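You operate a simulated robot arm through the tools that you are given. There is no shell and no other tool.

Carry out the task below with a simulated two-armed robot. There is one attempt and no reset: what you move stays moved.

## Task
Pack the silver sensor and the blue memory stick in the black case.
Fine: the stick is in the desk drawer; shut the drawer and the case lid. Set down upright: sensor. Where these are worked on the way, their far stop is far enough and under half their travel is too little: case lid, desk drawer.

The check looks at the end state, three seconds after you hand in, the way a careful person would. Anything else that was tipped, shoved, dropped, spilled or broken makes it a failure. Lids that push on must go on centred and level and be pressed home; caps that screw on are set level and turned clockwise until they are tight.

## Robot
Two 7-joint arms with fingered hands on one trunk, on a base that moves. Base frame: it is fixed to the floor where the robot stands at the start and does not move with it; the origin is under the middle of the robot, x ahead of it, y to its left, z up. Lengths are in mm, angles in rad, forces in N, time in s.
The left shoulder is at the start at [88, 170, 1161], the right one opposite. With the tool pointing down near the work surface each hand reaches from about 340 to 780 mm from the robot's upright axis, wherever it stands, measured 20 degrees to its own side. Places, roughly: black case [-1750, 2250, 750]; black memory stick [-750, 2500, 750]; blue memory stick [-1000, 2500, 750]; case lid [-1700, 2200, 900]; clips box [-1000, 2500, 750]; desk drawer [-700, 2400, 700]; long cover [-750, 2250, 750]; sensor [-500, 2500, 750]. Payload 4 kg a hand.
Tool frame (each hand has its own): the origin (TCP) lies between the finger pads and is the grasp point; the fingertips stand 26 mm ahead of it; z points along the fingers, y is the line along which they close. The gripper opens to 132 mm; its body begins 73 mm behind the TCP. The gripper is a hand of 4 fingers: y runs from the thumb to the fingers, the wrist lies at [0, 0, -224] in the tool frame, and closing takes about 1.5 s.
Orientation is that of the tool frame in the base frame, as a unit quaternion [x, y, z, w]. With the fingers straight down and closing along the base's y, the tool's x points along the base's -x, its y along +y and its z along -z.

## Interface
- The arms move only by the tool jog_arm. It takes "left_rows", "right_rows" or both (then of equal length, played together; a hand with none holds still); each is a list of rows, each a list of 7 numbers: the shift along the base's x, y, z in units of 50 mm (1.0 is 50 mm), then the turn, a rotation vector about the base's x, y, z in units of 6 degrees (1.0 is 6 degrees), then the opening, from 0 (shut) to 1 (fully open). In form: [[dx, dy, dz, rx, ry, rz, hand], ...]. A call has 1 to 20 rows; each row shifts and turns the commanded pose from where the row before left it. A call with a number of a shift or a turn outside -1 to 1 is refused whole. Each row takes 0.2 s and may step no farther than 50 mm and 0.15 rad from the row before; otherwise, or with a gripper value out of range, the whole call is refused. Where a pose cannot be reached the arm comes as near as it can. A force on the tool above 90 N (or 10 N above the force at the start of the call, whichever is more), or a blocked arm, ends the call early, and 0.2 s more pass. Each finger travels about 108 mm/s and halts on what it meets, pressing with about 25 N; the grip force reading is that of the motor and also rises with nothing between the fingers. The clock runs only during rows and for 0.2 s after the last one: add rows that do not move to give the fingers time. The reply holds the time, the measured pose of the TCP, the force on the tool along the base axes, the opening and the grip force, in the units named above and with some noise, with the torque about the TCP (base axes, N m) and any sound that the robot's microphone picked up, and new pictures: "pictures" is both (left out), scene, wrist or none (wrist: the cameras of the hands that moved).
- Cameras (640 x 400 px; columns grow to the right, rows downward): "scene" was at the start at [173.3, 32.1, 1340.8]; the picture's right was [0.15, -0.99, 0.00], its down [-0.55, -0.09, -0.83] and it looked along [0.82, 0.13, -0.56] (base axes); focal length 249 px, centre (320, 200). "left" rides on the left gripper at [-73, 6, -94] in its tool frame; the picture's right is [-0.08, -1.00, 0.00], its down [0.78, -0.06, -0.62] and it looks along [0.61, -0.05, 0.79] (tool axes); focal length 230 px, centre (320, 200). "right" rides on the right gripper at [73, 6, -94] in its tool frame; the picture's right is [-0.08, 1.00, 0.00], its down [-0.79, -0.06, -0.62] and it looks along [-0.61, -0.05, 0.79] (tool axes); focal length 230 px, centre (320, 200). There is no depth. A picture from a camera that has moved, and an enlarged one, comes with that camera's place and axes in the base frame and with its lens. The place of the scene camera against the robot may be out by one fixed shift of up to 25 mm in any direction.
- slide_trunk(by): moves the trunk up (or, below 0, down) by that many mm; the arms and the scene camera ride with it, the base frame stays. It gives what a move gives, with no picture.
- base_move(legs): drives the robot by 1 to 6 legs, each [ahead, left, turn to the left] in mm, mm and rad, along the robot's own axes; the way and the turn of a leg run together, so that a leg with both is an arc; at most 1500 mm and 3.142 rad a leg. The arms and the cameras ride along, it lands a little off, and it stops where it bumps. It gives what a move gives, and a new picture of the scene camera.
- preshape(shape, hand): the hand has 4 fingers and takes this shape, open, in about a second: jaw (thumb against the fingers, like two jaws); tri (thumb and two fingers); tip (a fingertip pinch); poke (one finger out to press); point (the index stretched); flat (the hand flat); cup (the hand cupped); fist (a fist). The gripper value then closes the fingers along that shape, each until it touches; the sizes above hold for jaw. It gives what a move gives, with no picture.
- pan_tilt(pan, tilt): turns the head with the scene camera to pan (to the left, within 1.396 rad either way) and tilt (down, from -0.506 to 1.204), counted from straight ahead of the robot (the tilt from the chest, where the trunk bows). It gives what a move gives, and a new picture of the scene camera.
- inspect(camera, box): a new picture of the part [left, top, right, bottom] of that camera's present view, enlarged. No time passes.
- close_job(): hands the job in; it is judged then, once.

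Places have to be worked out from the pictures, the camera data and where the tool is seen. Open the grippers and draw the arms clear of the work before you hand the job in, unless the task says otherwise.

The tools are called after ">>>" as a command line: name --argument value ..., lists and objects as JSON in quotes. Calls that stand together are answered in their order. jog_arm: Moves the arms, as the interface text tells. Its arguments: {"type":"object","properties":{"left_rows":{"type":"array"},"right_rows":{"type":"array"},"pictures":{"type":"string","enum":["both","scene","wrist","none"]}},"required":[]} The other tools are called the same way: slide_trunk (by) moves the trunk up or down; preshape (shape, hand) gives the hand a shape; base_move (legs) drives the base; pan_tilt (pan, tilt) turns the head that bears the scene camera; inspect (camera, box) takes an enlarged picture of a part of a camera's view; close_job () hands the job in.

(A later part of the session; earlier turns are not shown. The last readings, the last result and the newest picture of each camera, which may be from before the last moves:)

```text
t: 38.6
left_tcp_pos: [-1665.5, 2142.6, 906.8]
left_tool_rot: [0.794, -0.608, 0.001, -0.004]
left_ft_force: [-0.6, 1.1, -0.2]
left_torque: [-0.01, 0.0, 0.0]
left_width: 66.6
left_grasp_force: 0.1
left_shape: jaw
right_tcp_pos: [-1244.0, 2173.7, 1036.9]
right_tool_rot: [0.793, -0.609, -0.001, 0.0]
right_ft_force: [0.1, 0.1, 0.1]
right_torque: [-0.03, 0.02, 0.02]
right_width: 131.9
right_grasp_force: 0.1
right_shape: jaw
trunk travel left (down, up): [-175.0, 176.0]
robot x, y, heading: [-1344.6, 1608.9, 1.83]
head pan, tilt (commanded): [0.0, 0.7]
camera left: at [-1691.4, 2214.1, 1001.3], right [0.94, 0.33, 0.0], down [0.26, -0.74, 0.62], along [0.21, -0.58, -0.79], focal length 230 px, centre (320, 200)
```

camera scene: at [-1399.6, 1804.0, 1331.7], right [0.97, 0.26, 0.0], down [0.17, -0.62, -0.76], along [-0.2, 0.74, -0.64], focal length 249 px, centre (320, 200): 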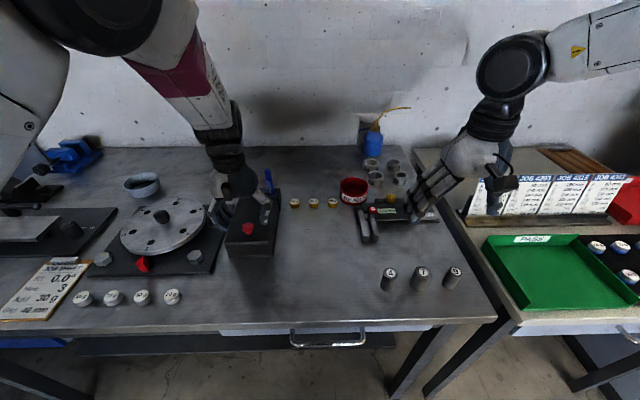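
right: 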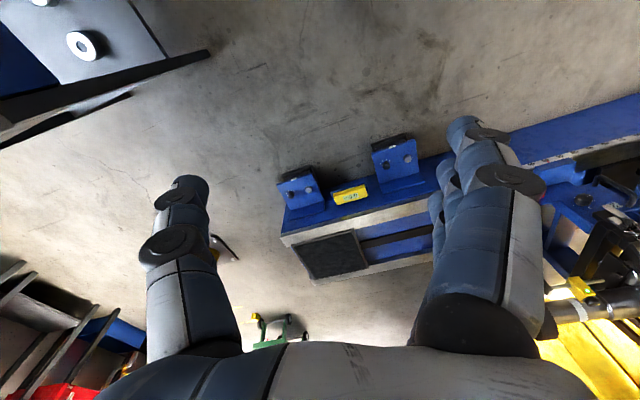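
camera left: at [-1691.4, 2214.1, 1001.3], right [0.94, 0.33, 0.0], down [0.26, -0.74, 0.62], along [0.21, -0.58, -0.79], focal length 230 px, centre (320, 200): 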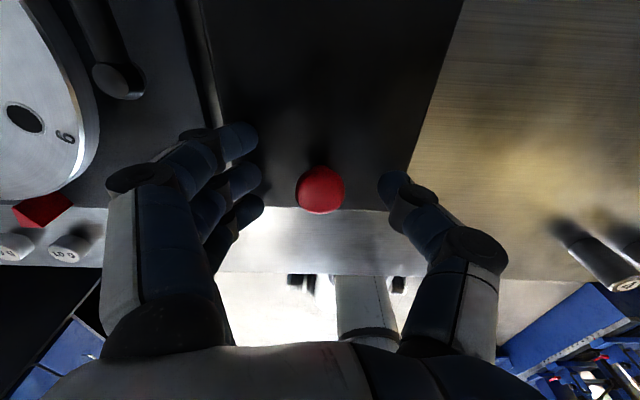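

The knob sits centred about 10 mm ahead of the grasp point. I lower another 4 mm and close the fingers on its head.

>>> jog_arm --left_rows '[[0, 0, -0.08, 0, 0, 0, 0.4], [0, 0, 0, 0, 0, 0, 0.2], [0, 0, 0, 0, 0, 0, 0.05], [0, 0, 0, 0, 0, 0, 0.05], [0, 0, 0, 0, 0, 0, 0.05], [0, 0, 0, 0, 0, 0, 0.05], [0, 0, 0, 0, 0, 0, 0.05]]' --pictures "wrist"

>>> inspect --camera "left" --box '[200, 100, 440, 260]'

```text
t: 40.2
left_tcp_pos: [-1665.3, 2143.6, 904.1]
left_tool_rot: [0.794, -0.608, 0.001, -0.002]
left_ft_force: [4.1, 2.3, 9.6]
left_torque: [0.03, 0.23, -0.11]
left_width: 10.5
left_grasp_force: 24.6
left_shape: jaw
right_tcp_pos: [-1243.5, 2174.9, 1036.5]
right_tool_rot: [0.793, -0.61, 0.0, 0.0]
right_ft_force: [0.7, -0.2, 0.1]
right_torque: [0.0, 0.0, 0.02]
right_width: 132.0
right_grasp_force: 0.0
right_shape: jaw
trunk travel left (down, up): [-175.0, 176.0]
robot x, y, heading: [-1341.8, 1613.3, 1.83]
head pan, tilt (commanded): [0.0, 0.7]
camera left: at [-1691.8, 2213.9, 997.9], right [0.94, 0.33, 0.0], down [0.26, -0.74, 0.62], along [0.21, -0.58, -0.79], focal length 230 px, centre (320, 200)
```

left: 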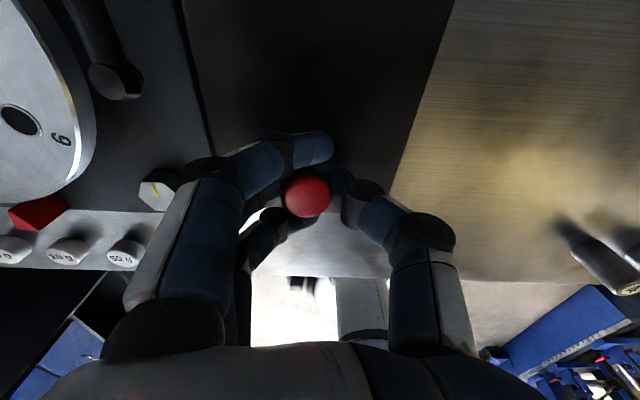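

```text
2.50 times, centred on (320, 180) of left
camera zoom: at [-1691.8, 2213.9, 997.9], right [0.94, 0.33, 0.0], down [0.26, -0.74, 0.62], along [0.21, -0.58, -0.79], focal length 575 px, centre (320, 250)
```

zoom: 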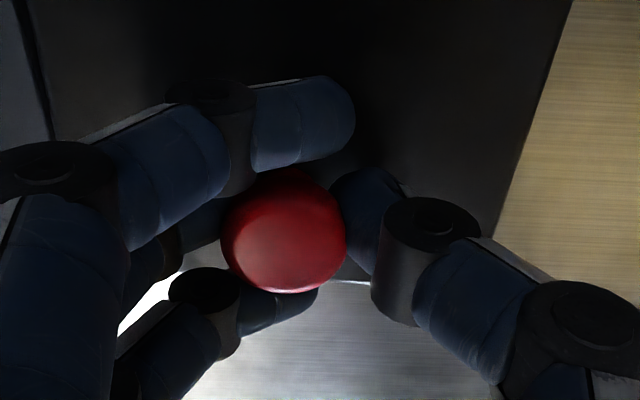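

The fingers have wrapped under the knob's head with about 25 N of grip. I lift the lid along its arc about a hinge some 135 mm behind the knob, tipping the hand with it, and check the forces after 18°.

>>> jog_arm --left_rows '[[-0.022, 0.083, 0.278, -0.966, -0.257, 0, 0.0], [-0.029, 0.11, 0.268, -0.966, -0.257, 0, 0.0], [-0.037, 0.137, 0.254, -0.966, -0.257, 0, 0.0], [0, 0, 0, 0, 0, 0, 0.0]]' --pictures "both"

>>> inspect --camera "scene" --box '[190, 120, 320, 270]'

```text
t: 41.2
left_tcp_pos: [-1669.1, 2159.7, 944.6]
left_tool_rot: [0.785, -0.6, 0.125, 0.093]
left_ft_force: [-0.1, 0.4, 0.3]
left_torque: [-0.1, 0.14, -0.02]
left_width: 9.0
left_grasp_force: 25.2
left_shape: jaw
right_tcp_pos: [-1244.0, 2174.4, 1037.2]
right_tool_rot: [0.793, -0.609, 0.0, 0.0]
right_ft_force: [0.0, -0.9, 0.0]
right_torque: [-0.03, -0.02, -0.02]
right_width: 131.9
right_grasp_force: 0.1
right_shape: jaw
trunk travel left (down, up): [-175.0, 176.0]
robot x, y, heading: [-1345.9, 1614.5, 1.832]
head pan, tilt (commanded): [0.0, 0.7]
camera scene: at [-1399.6, 1803.9, 1331.7], right [0.97, 0.26, 0.0], down [0.17, -0.62, -0.76], along [-0.2, 0.74, -0.64], focal length 249 px, centre (320, 200)
camera left: at [-1702.1, 2255.4, 1010.7], right [0.94, 0.33, -0.02], down [0.2, -0.52, 0.83], along [0.27, -0.79, -0.56], focal length 230 px, centre (320, 200)
```

scene: 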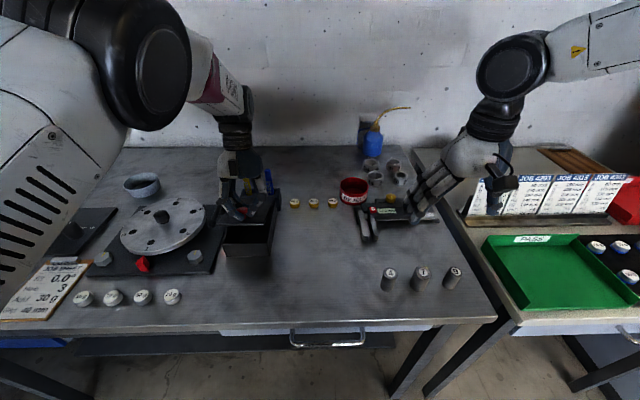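
left: 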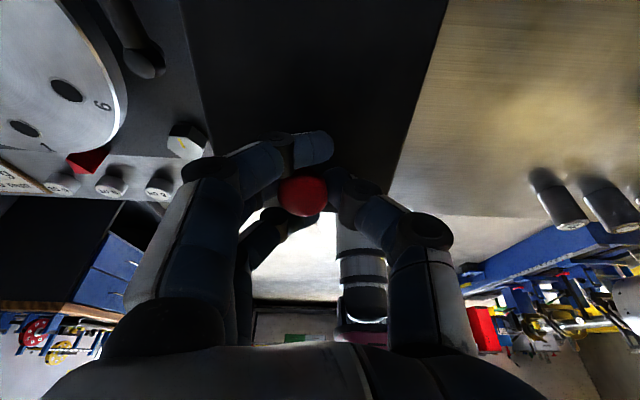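

```text
2.67 times, centred on (255, 195) of scene
camera zoom: at [-1399.6, 1803.9, 1331.7], right [0.97, 0.26, 0.0], down [0.17, -0.62, -0.76], along [-0.2, 0.74, -0.64], focal length 664 px, centre (493, 213)
```

zoom: 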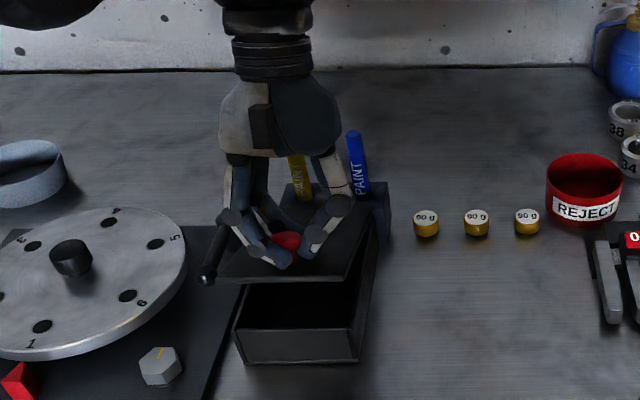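

The lid lifts freely on a back hinge, with almost no load on the hand. I ease the grip slightly, fingers still under the knob head, to see whether the lid stays where it is left.

>>> jog_arm --left_rows '[[0, 0, 0, 0, 0, 0, 0.12], [0, 0, 0, 0, 0, 0, 0.16], [0, 0, 0, 0, 0, 0, 0.16], [0, 0, 0, 0, 0, 0, 0.16], [0, 0, -0.1, 0, 0, 0, 0.16], [0, 0, 0, 0, 0, 0, 0.16]]' --pictures "wrist"

>>> inspect --camera "left" --box '[200, 100, 440, 260]'

>>> inspect --camera "scene" --box '[200, 150, 300, 270]'

```text
t: 42.6
left_tcp_pos: [-1668.9, 2160.1, 937.7]
left_tool_rot: [0.785, -0.6, 0.125, 0.093]
left_ft_force: [-0.6, -1.4, 0.1]
left_torque: [0.04, -0.01, 0.03]
left_width: 21.0
left_grasp_force: 0.1
left_shape: jaw
right_tcp_pos: [-1244.3, 2173.7, 1037.0]
right_tool_rot: [0.793, -0.609, 0.0, -0.001]
right_ft_force: [-0.7, -1.0, -0.1]
right_torque: [-0.02, -0.01, 0.03]
right_width: 131.7
right_grasp_force: 0.0
right_shape: jaw
trunk travel left (down, up): [-175.0, 176.0]
robot x, y, heading: [-1348.4, 1610.0, 1.828]
head pan, tilt (commanded): [0.0, 0.7]
camera left: at [-1702.4, 2255.4, 1006.0], right [0.94, 0.33, -0.02], down [0.2, -0.52, 0.83], along [0.26, -0.79, -0.56], focal length 230 px, centre (320, 200)
```

left: 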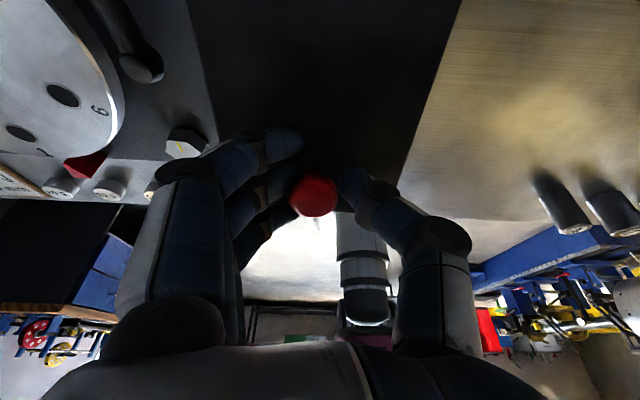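

```text
2.50 times, centred on (320, 180) of left
camera zoom: at [-1702.4, 2255.4, 1006.0], right [0.94, 0.33, -0.02], down [0.2, -0.52, 0.83], along [0.26, -0.79, -0.56], focal length 575 px, centre (320, 250)
```

zoom: 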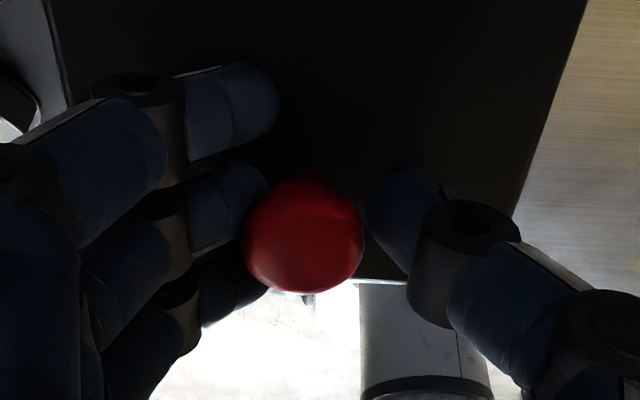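

```text
3.33 times, centred on (250, 210) of scene
camera zoom: at [-1399.6, 1803.7, 1331.8], right [0.97, 0.26, 0.0], down [0.17, -0.62, -0.77], along [-0.2, 0.74, -0.64], focal length 830 px, centre (553, 167)
```

zoom: 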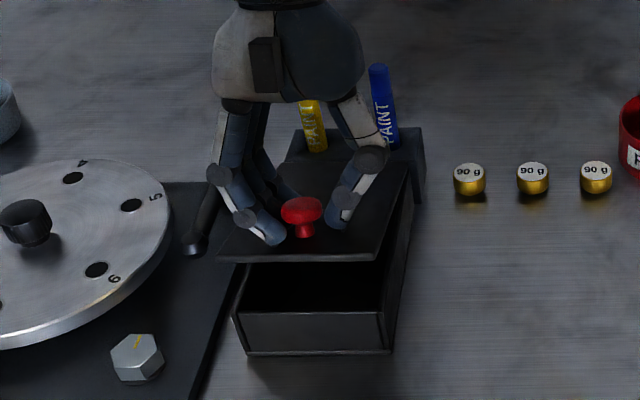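

The lid still stands ajar with the grip slackened. I open the fingers wider to see whether it holds itself.

>>> jog_arm --left_rows '[[0, 0, 0, 0, 0, 0, 0.25], [0, 0, 0, 0, 0, 0, 0.4], [0, 0, 0, 0, 0, 0, 0.4], [0, 0, 0, 0, 0, 0, 0.4]]' --pictures "wrist"

>>> inspect --camera "scene" --box '[200, 150, 300, 270]'

```text
t: 43.6
left_tcp_pos: [-1670.5, 2160.9, 938.2]
left_tool_rot: [0.784, -0.6, 0.126, 0.094]
left_ft_force: [-1.1, 0.4, -0.1]
left_torque: [-0.01, 0.03, -0.02]
left_width: 51.8
left_grasp_force: 0.0
left_shape: jaw
right_tcp_pos: [-1244.9, 2172.8, 1037.0]
right_tool_rot: [0.793, -0.609, -0.001, 0.0]
right_ft_force: [0.2, -0.3, 0.3]
right_torque: [0.0, 0.0, 0.0]
right_width: 132.2
right_grasp_force: 0.0
right_shape: jaw
trunk travel left (down, up): [-175.0, 176.0]
robot x, y, heading: [-1344.3, 1613.3, 1.831]
head pan, tilt (commanded): [0.0, 0.7]
camera left: at [-1702.4, 2255.4, 1005.8], right [0.94, 0.33, -0.02], down [0.2, -0.52, 0.83], along [0.26, -0.79, -0.56], focal length 230 px, centre (320, 200)
```

left: 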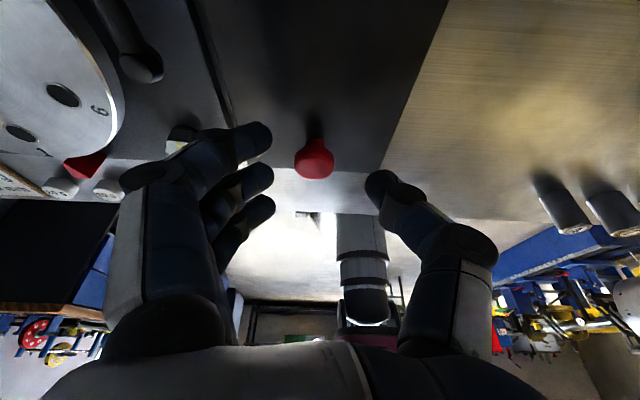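

```text
3.33 times, centred on (250, 210) of scene
camera zoom: at [-1399.6, 1803.9, 1331.7], right [0.97, 0.26, 0.0], down [0.17, -0.62, -0.76], along [-0.2, 0.74, -0.64], focal length 830 px, centre (553, 167)
```

zoom: 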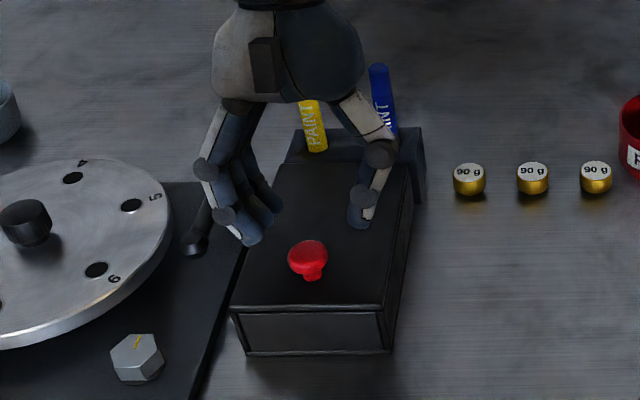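

The lid falls shut by itself, so it must be swung past vertical. I will use a fingertip pinch that lets the knob pivot; first I raise and level the left hand, bring the base a bit closer and take the tip shape.

>>> jog_arm --left_rows '[[0, -0.2, 0.8, 0, 0, 0, 0.6], [0, -0.2, 0.6, 0.966, 0.257, 0, 0.8], [0, 0, 0.2, 0.966, 0.257, 0, 0.8], [0, 0, 0, 0.966, 0.257, 0, 0.8], [0, 0, 0, 0, 0, 0, 0.8]]' --pictures "none"

>>> base_move --legs '[[70, 0, 0]]'

>>> preshape --shape "tip" --hand "left"

>>> inspect --camera "left" --box '[0, 0, 640, 400]'

```text
t: 44.8
left_tcp_pos: [-1670.1, 2141.2, 1018.0]
left_tool_rot: [0.794, -0.608, 0.001, -0.002]
left_ft_force: [-0.5, 0.2, 0.5]
left_torque: [-0.04, 0.03, 0.0]
left_width: 105.5
left_grasp_force: 0.1
left_shape: jaw
right_tcp_pos: [-1245.5, 2173.9, 1036.0]
right_tool_rot: [0.793, -0.61, 0.0, 0.0]
right_ft_force: [-0.2, 0.9, -0.3]
right_torque: [-0.01, -0.01, 0.0]
right_width: 132.1
right_grasp_force: 0.1
right_shape: jaw
trunk travel left (down, up): [-175.0, 176.0]
robot x, y, heading: [-1344.9, 1609.9, 1.83]
head pan, tilt (commanded): [0.0, 0.7]
```

```text
t: 45.8
left_tcp_pos: [-1688.7, 2209.1, 1018.1]
left_tool_rot: [0.794, -0.607, 0.002, -0.002]
left_ft_force: [-0.3, -0.4, 0.3]
left_torque: [0.02, -0.02, -0.01]
left_width: 105.2
left_grasp_force: 0.1
left_shape: jaw
right_tcp_pos: [-1263.6, 2243.4, 1035.9]
right_tool_rot: [0.793, -0.609, 0.001, 0.0]
right_ft_force: [-0.5, 0.7, -0.8]
right_torque: [-0.05, 0.01, 0.04]
right_width: 132.0
right_grasp_force: 0.1
right_shape: jaw
trunk travel left (down, up): [-175.0, 176.0]
robot x, y, heading: [-1364.9, 1681.3, 1.831]
head pan, tilt (commanded): [0.0, 0.7]
camera scene: at [-1418.0, 1873.1, 1331.6], right [0.97, 0.26, 0.0], down [0.17, -0.62, -0.76], along [-0.2, 0.74, -0.64], focal length 249 px, centre (320, 200)
```

scene: 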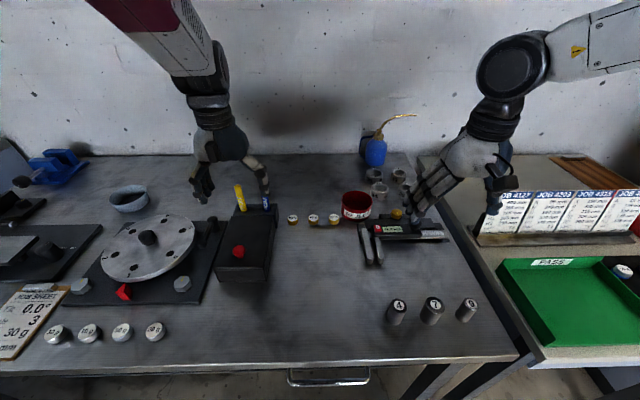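

```text
t: 46.7
left_tcp_pos: [-1688.9, 2208.6, 1017.6]
left_tool_rot: [0.794, -0.608, 0.002, -0.001]
left_ft_force: [-0.9, -0.2, -0.7]
left_torque: [0.03, -0.02, -0.03]
left_width: 131.8
left_grasp_force: 0.1
left_shape: tip
right_tcp_pos: [-1263.6, 2241.7, 1036.5]
right_tool_rot: [0.793, -0.609, -0.001, -0.001]
right_ft_force: [0.2, -0.4, -0.4]
right_torque: [-0.03, 0.0, -0.01]
right_width: 131.8
right_grasp_force: 0.1
right_shape: jaw
trunk travel left (down, up): [-175.0, 176.0]
robot x, y, heading: [-1362.1, 1678.1, 1.83]
head pan, tilt (commanded): [0.0, 0.7]
```

```text
1.00 times, centred on (320, 200) of left (not enlarged: the box is as wide or as high as the picture)
camera zoom: at [-1714.8, 2278.7, 1111.8], right [0.94, 0.34, 0.0], down [0.26, -0.74, 0.62], along [0.21, -0.58, -0.79], focal length 230 px, centre (320, 200)
```

zoom: 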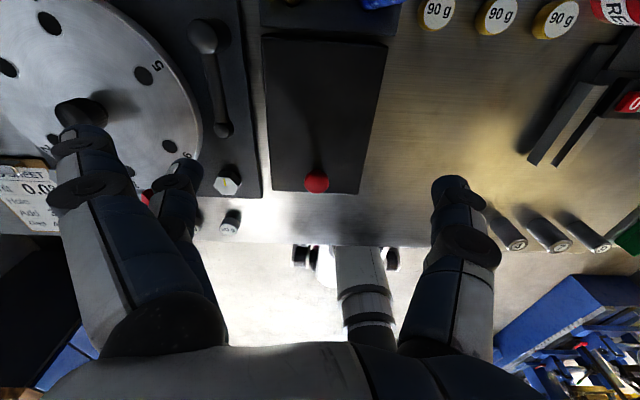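

The lid is now fully in view: 162 mm long, the knob about 130 mm from the back edge. I close the pinch in the air to learn where the fingertips meet.

>>> jog_arm --left_rows '[[0, 0, 0, 0, 0, 0, 0.6], [0, 0, 0, 0, 0, 0, 0.3], [0, 0, 0, 0, 0, 0, 0.3], [0, 0, 0, 0, 0, 0, 0.3], [0, 0, 0, 0, 0, 0, 0.3], [0, 0, 0, 0, 0, 0, 0.3]]' --pictures "both"

```text
t: 48.1
left_tcp_pos: [-1688.2, 2207.9, 1017.3]
left_tool_rot: [0.793, -0.609, 0.002, -0.001]
left_ft_force: [0.7, 0.1, -0.2]
left_torque: [0.01, 0.0, 0.0]
left_width: 40.3
left_grasp_force: 0.1
left_shape: tip
right_tcp_pos: [-1262.8, 2242.3, 1037.5]
right_tool_rot: [0.794, -0.609, -0.001, 0.0]
right_ft_force: [-1.0, -0.5, -0.1]
right_torque: [0.01, -0.03, -0.02]
right_width: 131.9
right_grasp_force: 0.1
right_shape: jaw
trunk travel left (down, up): [-175.0, 176.0]
robot x, y, heading: [-1365.7, 1682.4, 1.833]
head pan, tilt (commanded): [0.0, 0.7]
camera scene: at [-1417.8, 1872.2, 1331.7], right [0.97, 0.26, 0.0], down [0.17, -0.62, -0.76], along [-0.2, 0.74, -0.64], focal length 249 px, centre (320, 200)
camera left: at [-1714.7, 2278.6, 1111.8], right [0.94, 0.34, 0.0], down [0.26, -0.74, 0.62], along [0.21, -0.58, -0.79], focal length 230 px, centre (320, 200)
```

scene: 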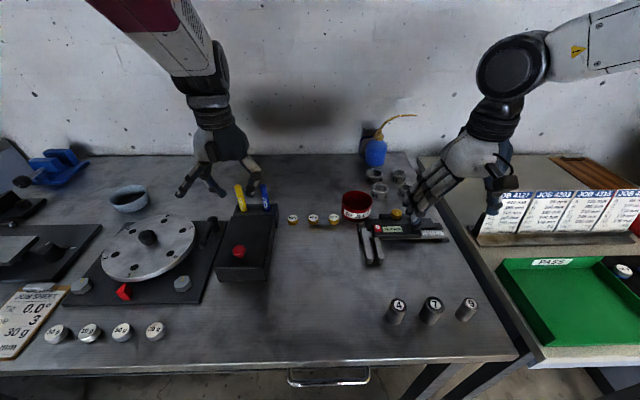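
left: 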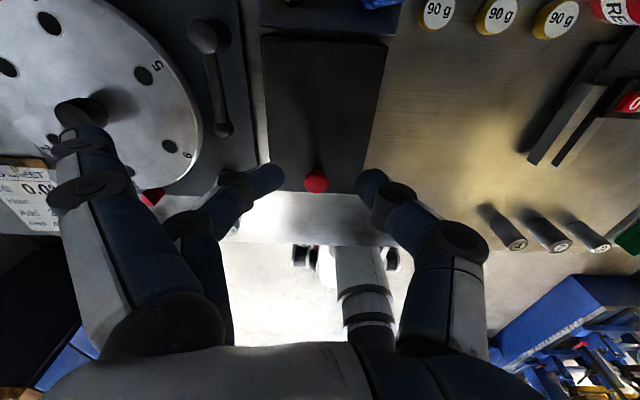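

The middle finger and thumb meet near the grasp point while the outer finger stays straight beside the lid. I lower to just above the knob, centred on [-1667, 2143].

>>> jog_arm --left_rows '[[0.14, -0.43, -0.5, 0, 0, 0, 0.45], [0.14, -0.43, -0.6, 0, 0, 0, 0.45], [0.14, -0.43, -0.7, 0, 0, 0, 0.45], [0, 0, 0, 0, 0, 0, 0.45], [0, 0, 0, 0, 0, 0, 0.45]]' --pictures "both"

>>> inspect --camera "scene" --box '[150, 150, 310, 290]'

```text
t: 49.3
left_tcp_pos: [-1668.9, 2143.4, 929.6]
left_tool_rot: [0.794, -0.608, 0.002, -0.002]
left_ft_force: [-0.5, 0.9, 0.5]
left_torque: [0.01, -0.02, 0.02]
left_width: 58.7
left_grasp_force: 0.0
left_shape: tip
right_tcp_pos: [-1262.4, 2241.8, 1036.6]
right_tool_rot: [0.793, -0.609, 0.0, -0.001]
right_ft_force: [-0.7, 0.1, -0.2]
right_torque: [-0.01, 0.0, 0.02]
right_width: 131.8
right_grasp_force: 0.0
right_shape: jaw
trunk travel left (down, up): [-175.0, 176.0]
robot x, y, heading: [-1363.5, 1681.2, 1.828]
head pan, tilt (commanded): [0.0, 0.7]
camera scene: at [-1417.8, 1872.3, 1331.7], right [0.97, 0.26, 0.0], down [0.17, -0.62, -0.76], along [-0.2, 0.74, -0.64], focal length 249 px, centre (320, 200)
camera left: at [-1695.2, 2214.5, 1023.7], right [0.94, 0.33, 0.0], down [0.26, -0.74, 0.62], along [0.21, -0.58, -0.79], focal length 230 px, centre (320, 200)
```

scene: 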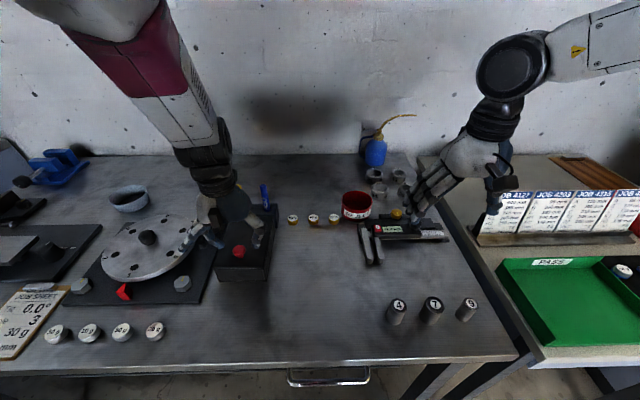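
left: 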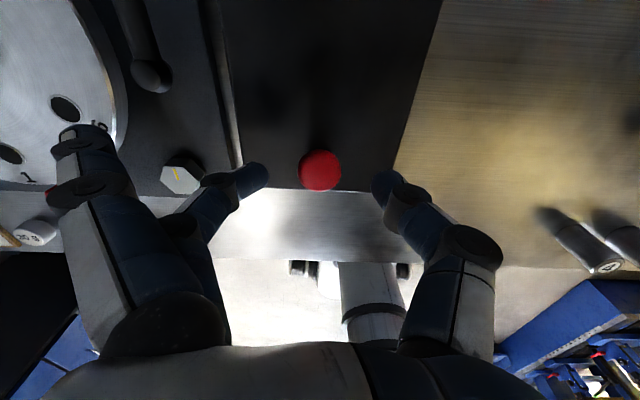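

```text
2.86 times, centred on (230, 220) of scene
camera zoom: at [-1417.8, 1872.3, 1331.7], right [0.97, 0.26, 0.0], down [0.17, -0.62, -0.76], along [-0.2, 0.74, -0.64], focal length 711 px, centre (577, 143)
```

zoom: 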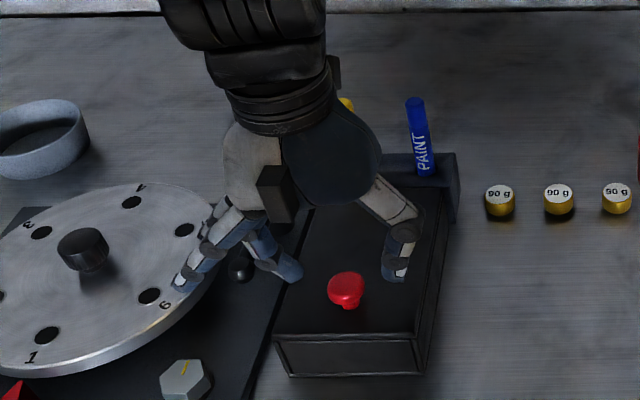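

The straight outer finger reaches over the balancing disc, whose top I triangulate at z≈866, so its tip at about 880 will clear it. I lower to TCP z≈906 and no further.

>>> jog_arm --left_rows '[[0.03, 0, -0.25, 0, 0, 0, 0.45], [0.02, 0, -0.23, 0, 0, 0, 0.45], [0, 0, 0, 0, 0, 0, 0.45]]' --pictures "wrist"

>>> inspect --camera "scene" --box '[150, 170, 290, 290]'

```text
t: 50.1
left_tcp_pos: [-1666.2, 2143.9, 906.1]
left_tool_rot: [0.794, -0.608, 0.001, -0.002]
left_ft_force: [0.0, -0.8, 1.5]
left_torque: [-0.04, 0.06, 0.0]
left_width: 58.9
left_grasp_force: 0.0
left_shape: tip
right_tcp_pos: [-1263.4, 2242.0, 1036.4]
right_tool_rot: [0.793, -0.609, -0.002, -0.001]
right_ft_force: [0.4, -0.4, -0.1]
right_torque: [-0.01, 0.03, 0.01]
right_width: 132.1
right_grasp_force: 0.1
right_shape: jaw
trunk travel left (down, up): [-175.0, 176.0]
robot x, y, heading: [-1365.7, 1678.1, 1.832]
head pan, tilt (commanded): [0.0, 0.7]
camera left: at [-1692.1, 2215.4, 999.1], right [0.94, 0.34, 0.0], down [0.26, -0.74, 0.62], along [0.21, -0.58, -0.79], focal length 230 px, centre (320, 200)
```

left: 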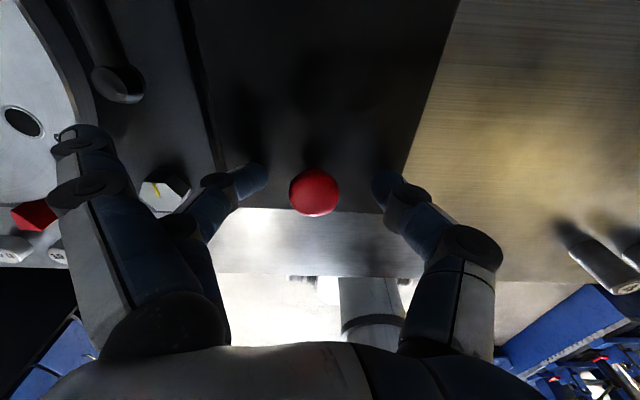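

```text
3.33 times, centred on (220, 230) of scene
camera zoom: at [-1417.7, 1872.1, 1331.8], right [0.97, 0.26, 0.0], down [0.17, -0.62, -0.76], along [-0.2, 0.74, -0.64], focal length 830 px, centre (653, 100)
```

zoom: 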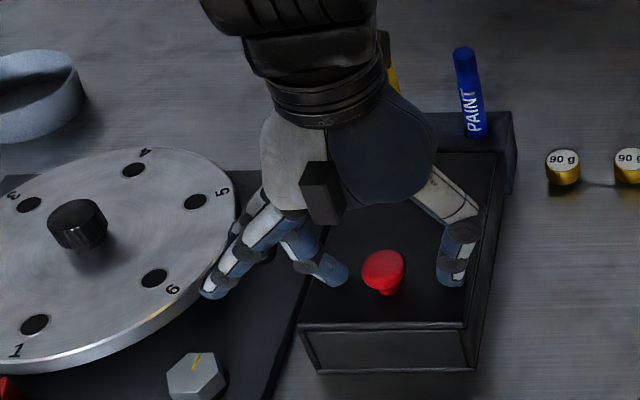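

Position is good with the knob centred; I close the pinch on the knob head now.

>>> jog_arm --left_rows '[[0, 0, 0, 0, 0, 0, 0.3], [0, 0, 0, 0, 0, 0, 0.1], [0, 0, 0, 0, 0, 0, 0.1], [0, 0, 0, 0, 0, 0, 0.1], [0, 0, 0, 0, 0, 0, 0.1], [0, 0, 0, 0, 0, 0, 0.1]]' --pictures "wrist"

>>> inspect --camera "left" --box '[200, 100, 440, 260]'

```text
t: 51.5
left_tcp_pos: [-1666.8, 2145.1, 905.0]
left_tool_rot: [0.794, -0.608, 0.002, -0.003]
left_ft_force: [0.7, 1.3, 0.8]
left_torque: [0.03, -0.27, 0.0]
left_width: 15.8
left_grasp_force: 25.4
left_shape: tip
right_tcp_pos: [-1261.6, 2242.1, 1036.8]
right_tool_rot: [0.793, -0.609, -0.001, 0.0]
right_ft_force: [0.3, 0.2, -0.4]
right_torque: [0.03, 0.01, 0.02]
right_width: 131.9
right_grasp_force: 0.0
right_shape: jaw
trunk travel left (down, up): [-175.0, 176.0]
robot x, y, heading: [-1364.1, 1681.5, 1.829]
head pan, tilt (commanded): [0.0, 0.7]
camera left: at [-1692.2, 2215.5, 999.0], right [0.94, 0.34, 0.0], down [0.26, -0.74, 0.62], along [0.21, -0.58, -0.79], focal length 230 px, centre (320, 200)
```

left: 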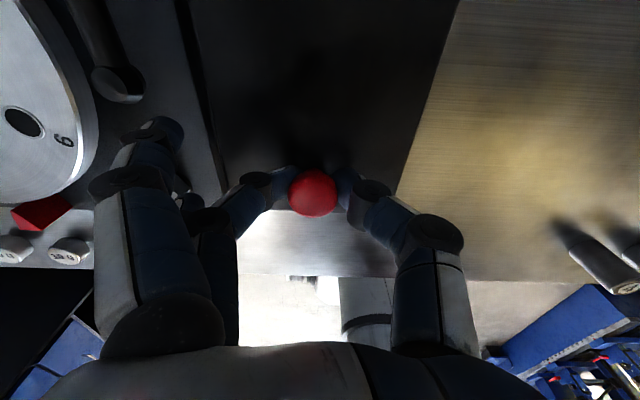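

```text
2.50 times, centred on (320, 180) of left
camera zoom: at [-1692.2, 2215.5, 999.0], right [0.94, 0.34, 0.0], down [0.26, -0.74, 0.62], along [0.21, -0.58, -0.79], focal length 575 px, centre (320, 250)
```

zoom: 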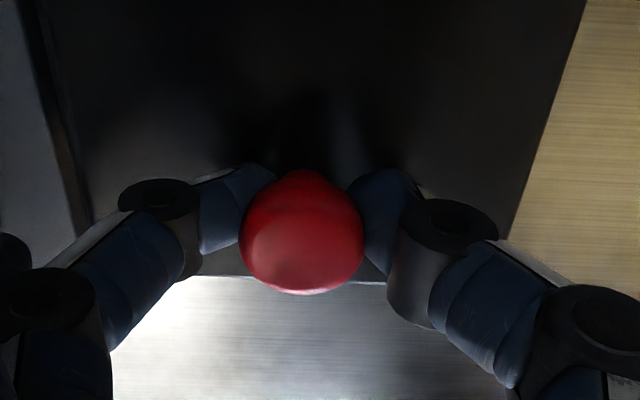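

The pinch holds the knob on two sides so it can pivot. I lift the lid along its arc to about 36°, tipping the hand only a little.

>>> jog_arm --left_rows '[[-0.017, 0.064, 0.27, -0.322, -0.086, 0, 0.0], [-0.025, 0.093, 0.261, -0.322, -0.086, 0, 0.0], [-0.031, 0.116, 0.251, -0.322, -0.086, 0, 0.0], [-0.038, 0.143, 0.238, -0.322, -0.086, 0, 0.0], [-0.044, 0.164, 0.222, -0.322, -0.086, 0, 0.0], [-0.05, 0.187, 0.204, -0.322, -0.086, 0, 0.0]]' --pictures "both"

>>> inspect --camera "scene" --box '[150, 150, 310, 290]'

```text
t: 52.9
left_tcp_pos: [-1677.0, 2183.6, 975.5]
left_tool_rot: [0.789, -0.605, 0.084, 0.063]
left_ft_force: [0.6, 0.3, -0.6]
left_torque: [-0.14, -0.17, 0.09]
left_width: 14.5
left_grasp_force: 25.0
left_shape: tip
right_tcp_pos: [-1262.9, 2241.1, 1036.1]
right_tool_rot: [0.793, -0.61, 0.0, 0.0]
right_ft_force: [-0.8, -0.2, 0.4]
right_torque: [0.01, 0.02, 0.02]
right_width: 132.1
right_grasp_force: 0.1
right_shape: jaw
trunk travel left (down, up): [-175.0, 176.0]
robot x, y, heading: [-1363.4, 1680.3, 1.832]
head pan, tilt (commanded): [0.0, 0.7]
camera scene: at [-1418.1, 1872.7, 1331.6], right [0.97, 0.26, 0.0], down [0.17, -0.62, -0.76], along [-0.2, 0.74, -0.64], focal length 249 px, centre (320, 200)
camera left: at [-1707.3, 2270.7, 1052.8], right [0.94, 0.33, -0.01], down [0.22, -0.6, 0.77], along [0.25, -0.72, -0.64], focal length 230 px, centre (320, 200)
```

scene: 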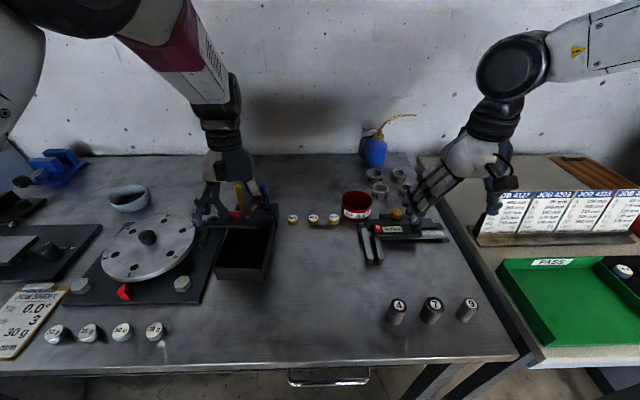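
left: 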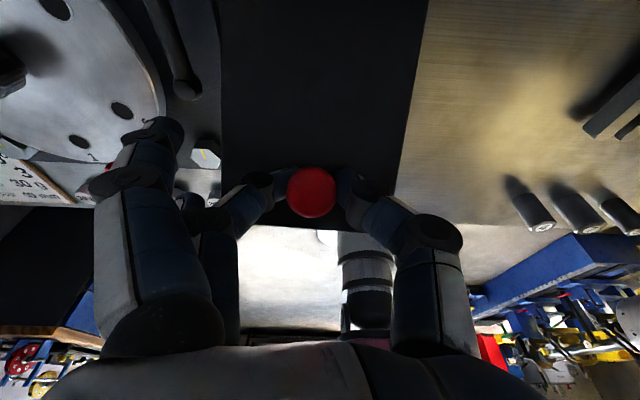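

```text
2.86 times, centred on (230, 220) of scene
camera zoom: at [-1418.1, 1872.7, 1331.6], right [0.97, 0.26, 0.0], down [0.17, -0.62, -0.76], along [-0.2, 0.74, -0.64], focal length 711 px, centre (577, 143)
```

zoom: 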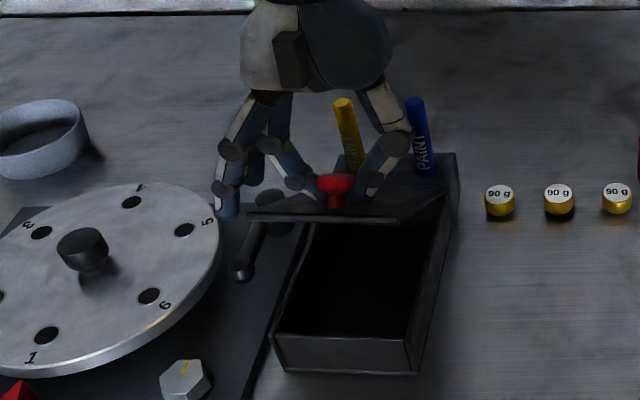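

The lid is following nicely to about 36° with negligible force. I continue the arc to about 72°.

>>> jog_arm --left_rows '[[-0.055, 0.207, 0.182, -0.322, -0.086, 0, 0.0], [-0.06, 0.224, 0.16, -0.322, -0.086, 0, 0.0], [-0.064, 0.24, 0.136, -0.322, -0.086, 0, 0.0], [-0.067, 0.251, 0.11, -0.322, -0.086, 0, 0.0], [-0.067, 0.253, 0.086, 0, 0, 0, 0.0], [-0.069, 0.261, 0.058, 0, 0, 0, 0.0]]' --pictures "both"

>>> inspect --camera "scene" --box '[150, 130, 310, 270]'

```text
t: 54.3
left_tcp_pos: [-1695.2, 2255.4, 1013.6]
left_tool_rot: [0.783, -0.598, 0.139, 0.104]
left_ft_force: [0.2, 0.3, 1.1]
left_torque: [-0.05, -0.03, 0.06]
left_width: 13.6
left_grasp_force: 25.0
left_shape: tip
right_tcp_pos: [-1262.2, 2242.0, 1037.1]
right_tool_rot: [0.793, -0.609, 0.0, 0.0]
right_ft_force: [-0.2, 0.2, -0.6]
right_torque: [0.03, 0.01, 0.0]
right_width: 131.9
right_grasp_force: 0.1
right_shape: jaw
trunk travel left (down, up): [-175.0, 176.0]
robot x, y, heading: [-1364.5, 1680.5, 1.826]
head pan, tilt (commanded): [0.0, 0.7]
camera scene: at [-1418.1, 1872.9, 1331.5], right [0.97, 0.26, 0.0], down [0.17, -0.62, -0.76], along [-0.2, 0.74, -0.64], focal length 249 px, centre (320, 200)
camera left: at [-1728.9, 2351.7, 1075.7], right [0.94, 0.33, -0.02], down [0.19, -0.49, 0.85], along [0.27, -0.8, -0.53], focal length 230 px, centre (320, 200)
```

scene: 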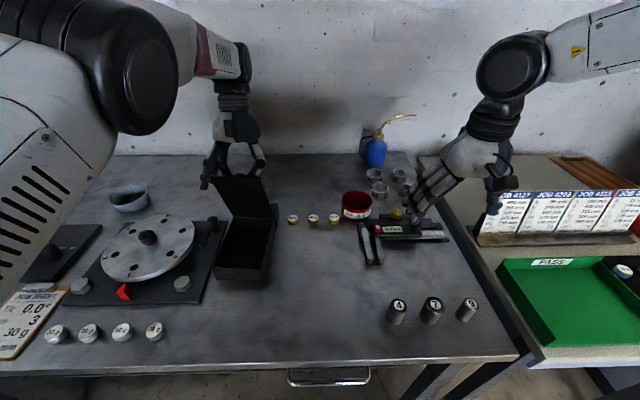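
left: 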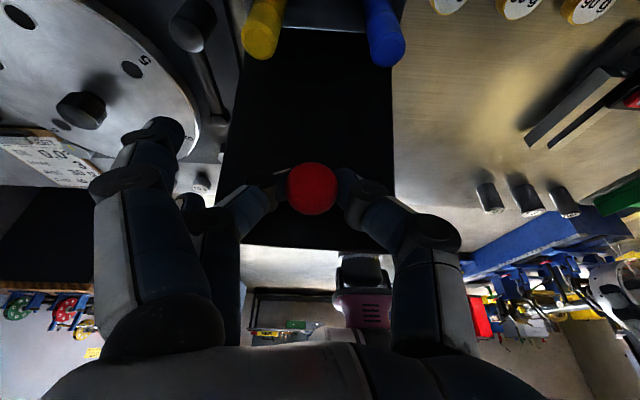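

```text
2.86 times, centred on (230, 200) of scene
camera zoom: at [-1418.1, 1872.9, 1331.5], right [0.97, 0.26, 0.0], down [0.17, -0.62, -0.76], along [-0.2, 0.74, -0.64], focal length 711 px, centre (577, 200)
```

zoom: 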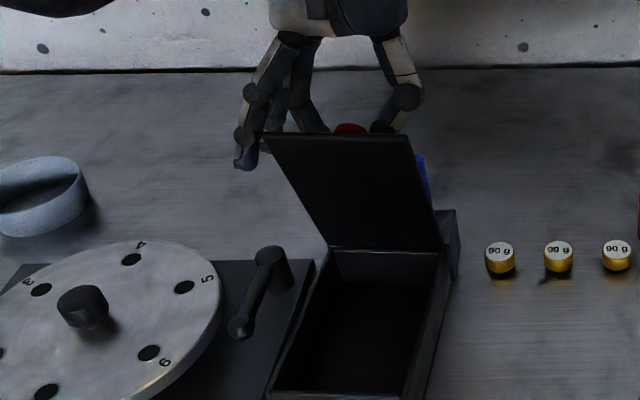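

At about 72° the lid is still following well. I carry it to 90° and look at the clearance to the pens behind.

>>> jog_arm --left_rows '[[-0.07, 0.263, 0.03, 0, 0, 0, 0.0], [-0.071, 0.267, 0.002, 0, 0, 0, 0.0], [-0.07, 0.265, -0.028, 0, 0, 0, 0.0], [0, 0, 0, 0, 0, 0, 0]]' --pictures "both"

>>> inspect --camera "scene" --box '[150, 130, 310, 270]'

>>> inspect --camera "left" --box '[200, 0, 440, 150]'

```text
t: 55.3
left_tcp_pos: [-1706.1, 2281.8, 1014.4]
left_tool_rot: [0.783, -0.598, 0.139, 0.104]
left_ft_force: [0.0, -0.3, -2.0]
left_torque: [0.06, -0.01, 0.06]
left_width: 11.3
left_grasp_force: 25.0
left_shape: tip
left hand out of reach, approached as far as the arm can: row 3
right_tcp_pos: [-1262.7, 2241.4, 1036.6]
right_tool_rot: [0.794, -0.608, -0.001, 0.001]
right_ft_force: [0.7, -1.1, 0.4]
right_torque: [-0.01, 0.02, 0.0]
right_width: 132.0
right_grasp_force: 0.0
right_shape: jaw
trunk travel left (down, up): [-175.0, 176.0]
robot x, y, heading: [-1363.2, 1680.5, 1.835]
head pan, tilt (commanded): [0.0, 0.7]
camera scene: at [-1418.0, 1872.6, 1331.7], right [0.97, 0.26, 0.0], down [0.17, -0.62, -0.76], along [-0.2, 0.74, -0.64], focal length 249 px, centre (320, 200)
camera left: at [-1738.4, 2377.7, 1077.4], right [0.94, 0.33, -0.02], down [0.19, -0.49, 0.85], along [0.27, -0.8, -0.53], focal length 230 px, centre (320, 200)
```

scene: 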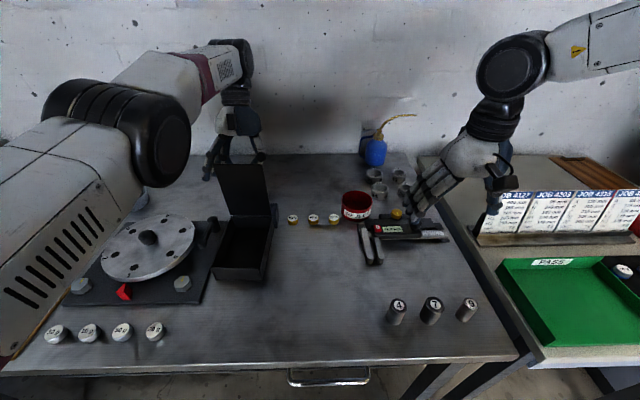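
left: 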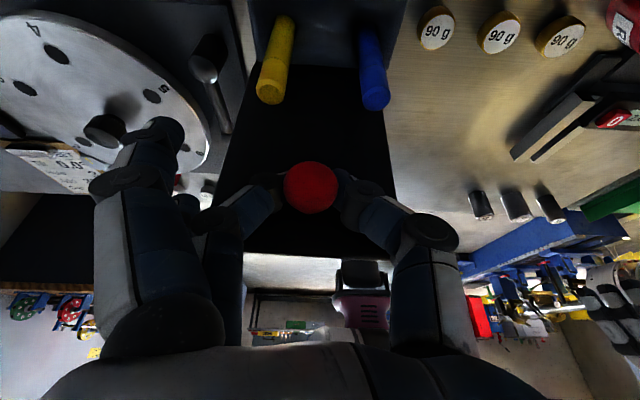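

```text
2.86 times, centred on (230, 200) of scene
camera zoom: at [-1418.0, 1872.6, 1331.7], right [0.97, 0.26, 0.0], down [0.17, -0.62, -0.76], along [-0.2, 0.74, -0.64], focal length 711 px, centre (577, 200)
```

zoom: 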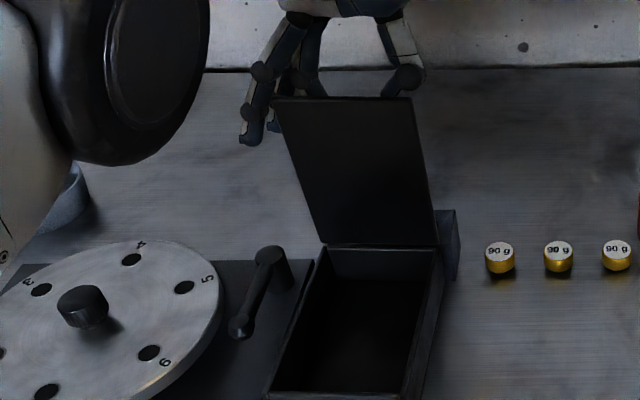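

```text
2.67 times, centred on (320, 75) of left
camera zoom: at [-1738.4, 2377.7, 1077.4], right [0.94, 0.33, -0.02], down [0.19, -0.49, 0.85], along [0.27, -0.8, -0.53], focal length 614 px, centre (320, 533)
```

zoom: 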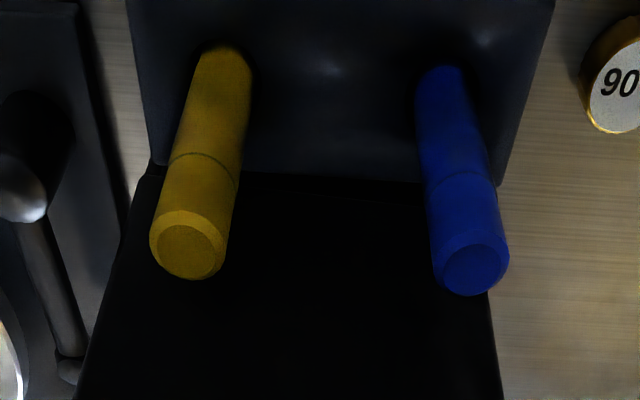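

The arm is near the end of its reach at about 85°. I bring the hand back to vertical, which shortens the reach, while carrying the knob on past 90°.

>>> jog_arm --left_rows '[[-0.015, 0.06, 0, 0.966, 0.257, 0, 0.0], [-0.026, 0.1, 0, 0.966, 0.257, 0, 0.0], [-0.03, 0.12, -0.02, 0.966, 0.257, 0, 0.0], [-0.03, 0.12, -0.03, 0, 0, 0, 0.0], [0, 0, 0, 0, 0, 0, 0]]' --pictures "both"

>>> inspect --camera "scene" --box '[150, 130, 310, 270]'

```text
t: 56.5
left_tcp_pos: [-1708.8, 2296.8, 1011.2]
left_tool_rot: [0.795, -0.607, 0.018, 0.009]
left_ft_force: [7.3, -20.8, -5.3]
left_torque: [-2.52, -0.97, 1.33]
left_width: 7.7
left_grasp_force: 24.7
left_shape: tip
right_tcp_pos: [-1263.0, 2240.2, 1036.4]
right_tool_rot: [0.793, -0.609, 0.0, 0.0]
right_ft_force: [-0.9, -0.4, -0.9]
right_torque: [-0.03, -0.02, -0.02]
right_width: 131.8
right_grasp_force: 0.0
right_shape: jaw
trunk travel left (down, up): [-175.0, 176.0]
robot x, y, heading: [-1366.7, 1678.9, 1.832]
head pan, tilt (commanded): [0.0, 0.7]
camera scene: at [-1417.4, 1870.3, 1331.9], right [0.97, 0.26, 0.0], down [0.17, -0.62, -0.77], along [-0.2, 0.74, -0.64], focal length 249 px, centre (320, 200)
camera left: at [-1736.4, 2371.2, 1102.5], right [0.94, 0.34, 0.0], down [0.25, -0.72, 0.65], along [0.22, -0.61, -0.76], focal length 230 px, centre (320, 200)
```

scene: 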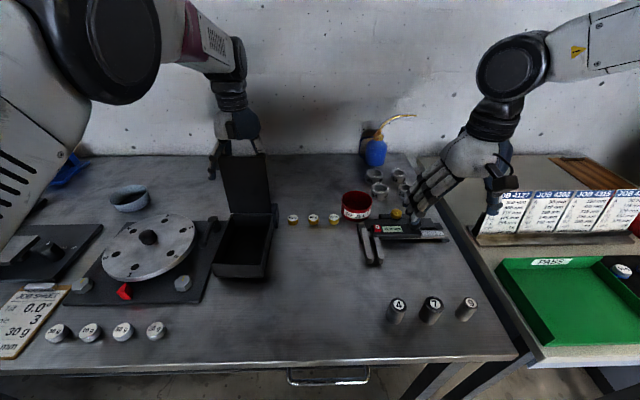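
left: 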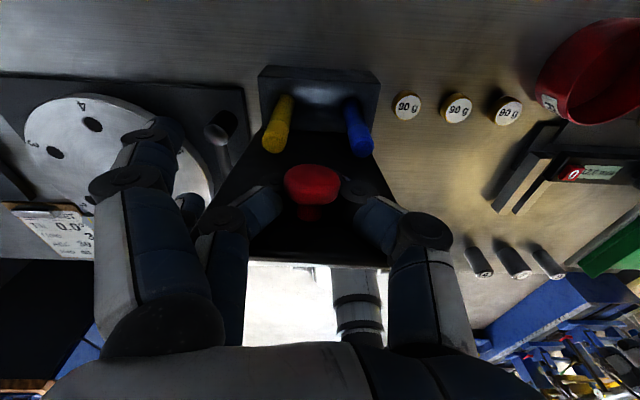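

```text
2.86 times, centred on (230, 200) of scene
camera zoom: at [-1417.4, 1870.3, 1331.9], right [0.97, 0.26, 0.0], down [0.17, -0.62, -0.77], along [-0.2, 0.74, -0.64], focal length 711 px, centre (577, 200)
```

zoom: 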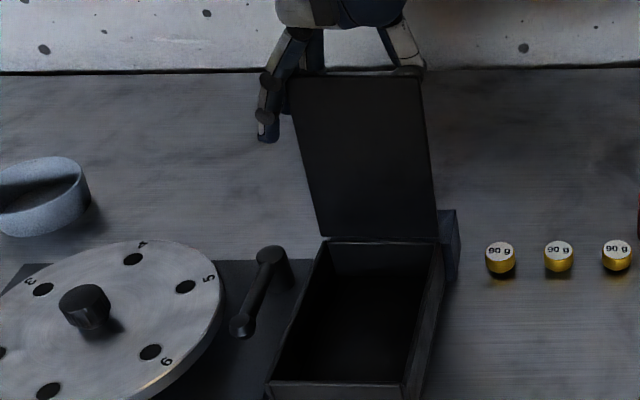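

The hand met a firm reaction of about 20 N, so the lid has reached its far stop a little past vertical. I ease back slightly and open the pinch to let it rest there.

>>> jog_arm --left_rows '[[0.015, -0.055, 0, 0, 0, 0, 0.0], [0, 0, 0, 0, 0, 0, 0.1], [0, 0, 0, 0, 0, 0, 0.2], [0, 0, 0, 0, 0, 0, 0.35], [0, 0, 0, 0, 0, 0, 0.45], [0, 0, 0, 0, 0, 0, 0.45]]' --pictures "both"

>>> inspect --camera "scene" --box '[150, 130, 310, 270]'

```text
t: 57.9
left_tcp_pos: [-1709.3, 2299.1, 1012.3]
left_tool_rot: [0.794, -0.607, 0.015, 0.008]
left_ft_force: [1.2, 0.3, 0.4]
left_torque: [0.02, -0.01, 0.05]
left_width: 58.6
left_grasp_force: 0.3
left_shape: tip
right_tcp_pos: [-1263.6, 2241.6, 1037.0]
right_tool_rot: [0.793, -0.609, -0.001, 0.0]
right_ft_force: [-0.8, 0.0, 0.0]
right_torque: [0.01, 0.03, 0.01]
right_width: 132.1
right_grasp_force: 0.0
right_shape: jaw
trunk travel left (down, up): [-175.0, 176.0]
robot x, y, heading: [-1363.9, 1681.5, 1.831]
head pan, tilt (commanded): [0.0, 0.7]
camera scene: at [-1417.8, 1872.2, 1331.8], right [0.97, 0.26, 0.0], down [0.17, -0.62, -0.76], along [-0.2, 0.74, -0.64], focal length 249 px, centre (320, 200)
camera left: at [-1736.4, 2371.7, 1103.8], right [0.94, 0.33, 0.0], down [0.25, -0.72, 0.64], along [0.22, -0.6, -0.77], focal length 230 px, centre (320, 200)
```

scene: 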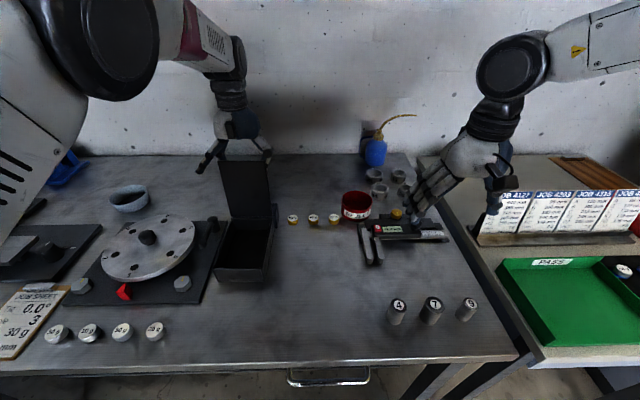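
left: 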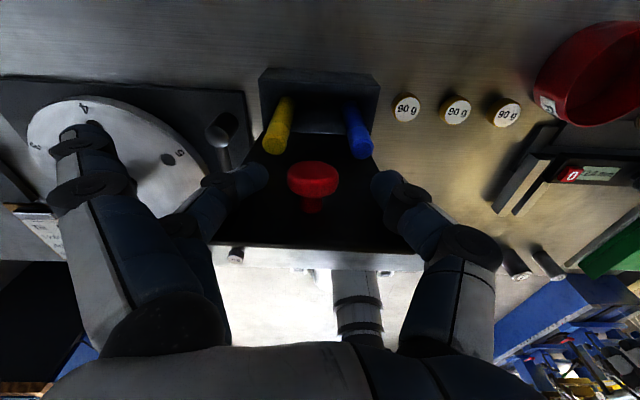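

```text
2.86 times, centred on (230, 200) of scene
camera zoom: at [-1417.8, 1872.2, 1331.8], right [0.97, 0.26, 0.0], down [0.17, -0.62, -0.76], along [-0.2, 0.74, -0.64], focal length 711 px, centre (577, 200)
```

zoom: 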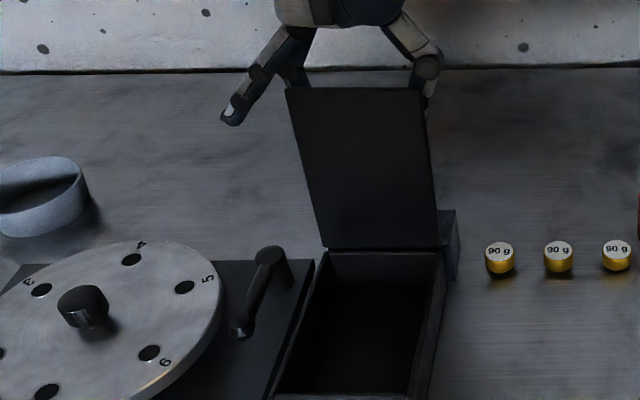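

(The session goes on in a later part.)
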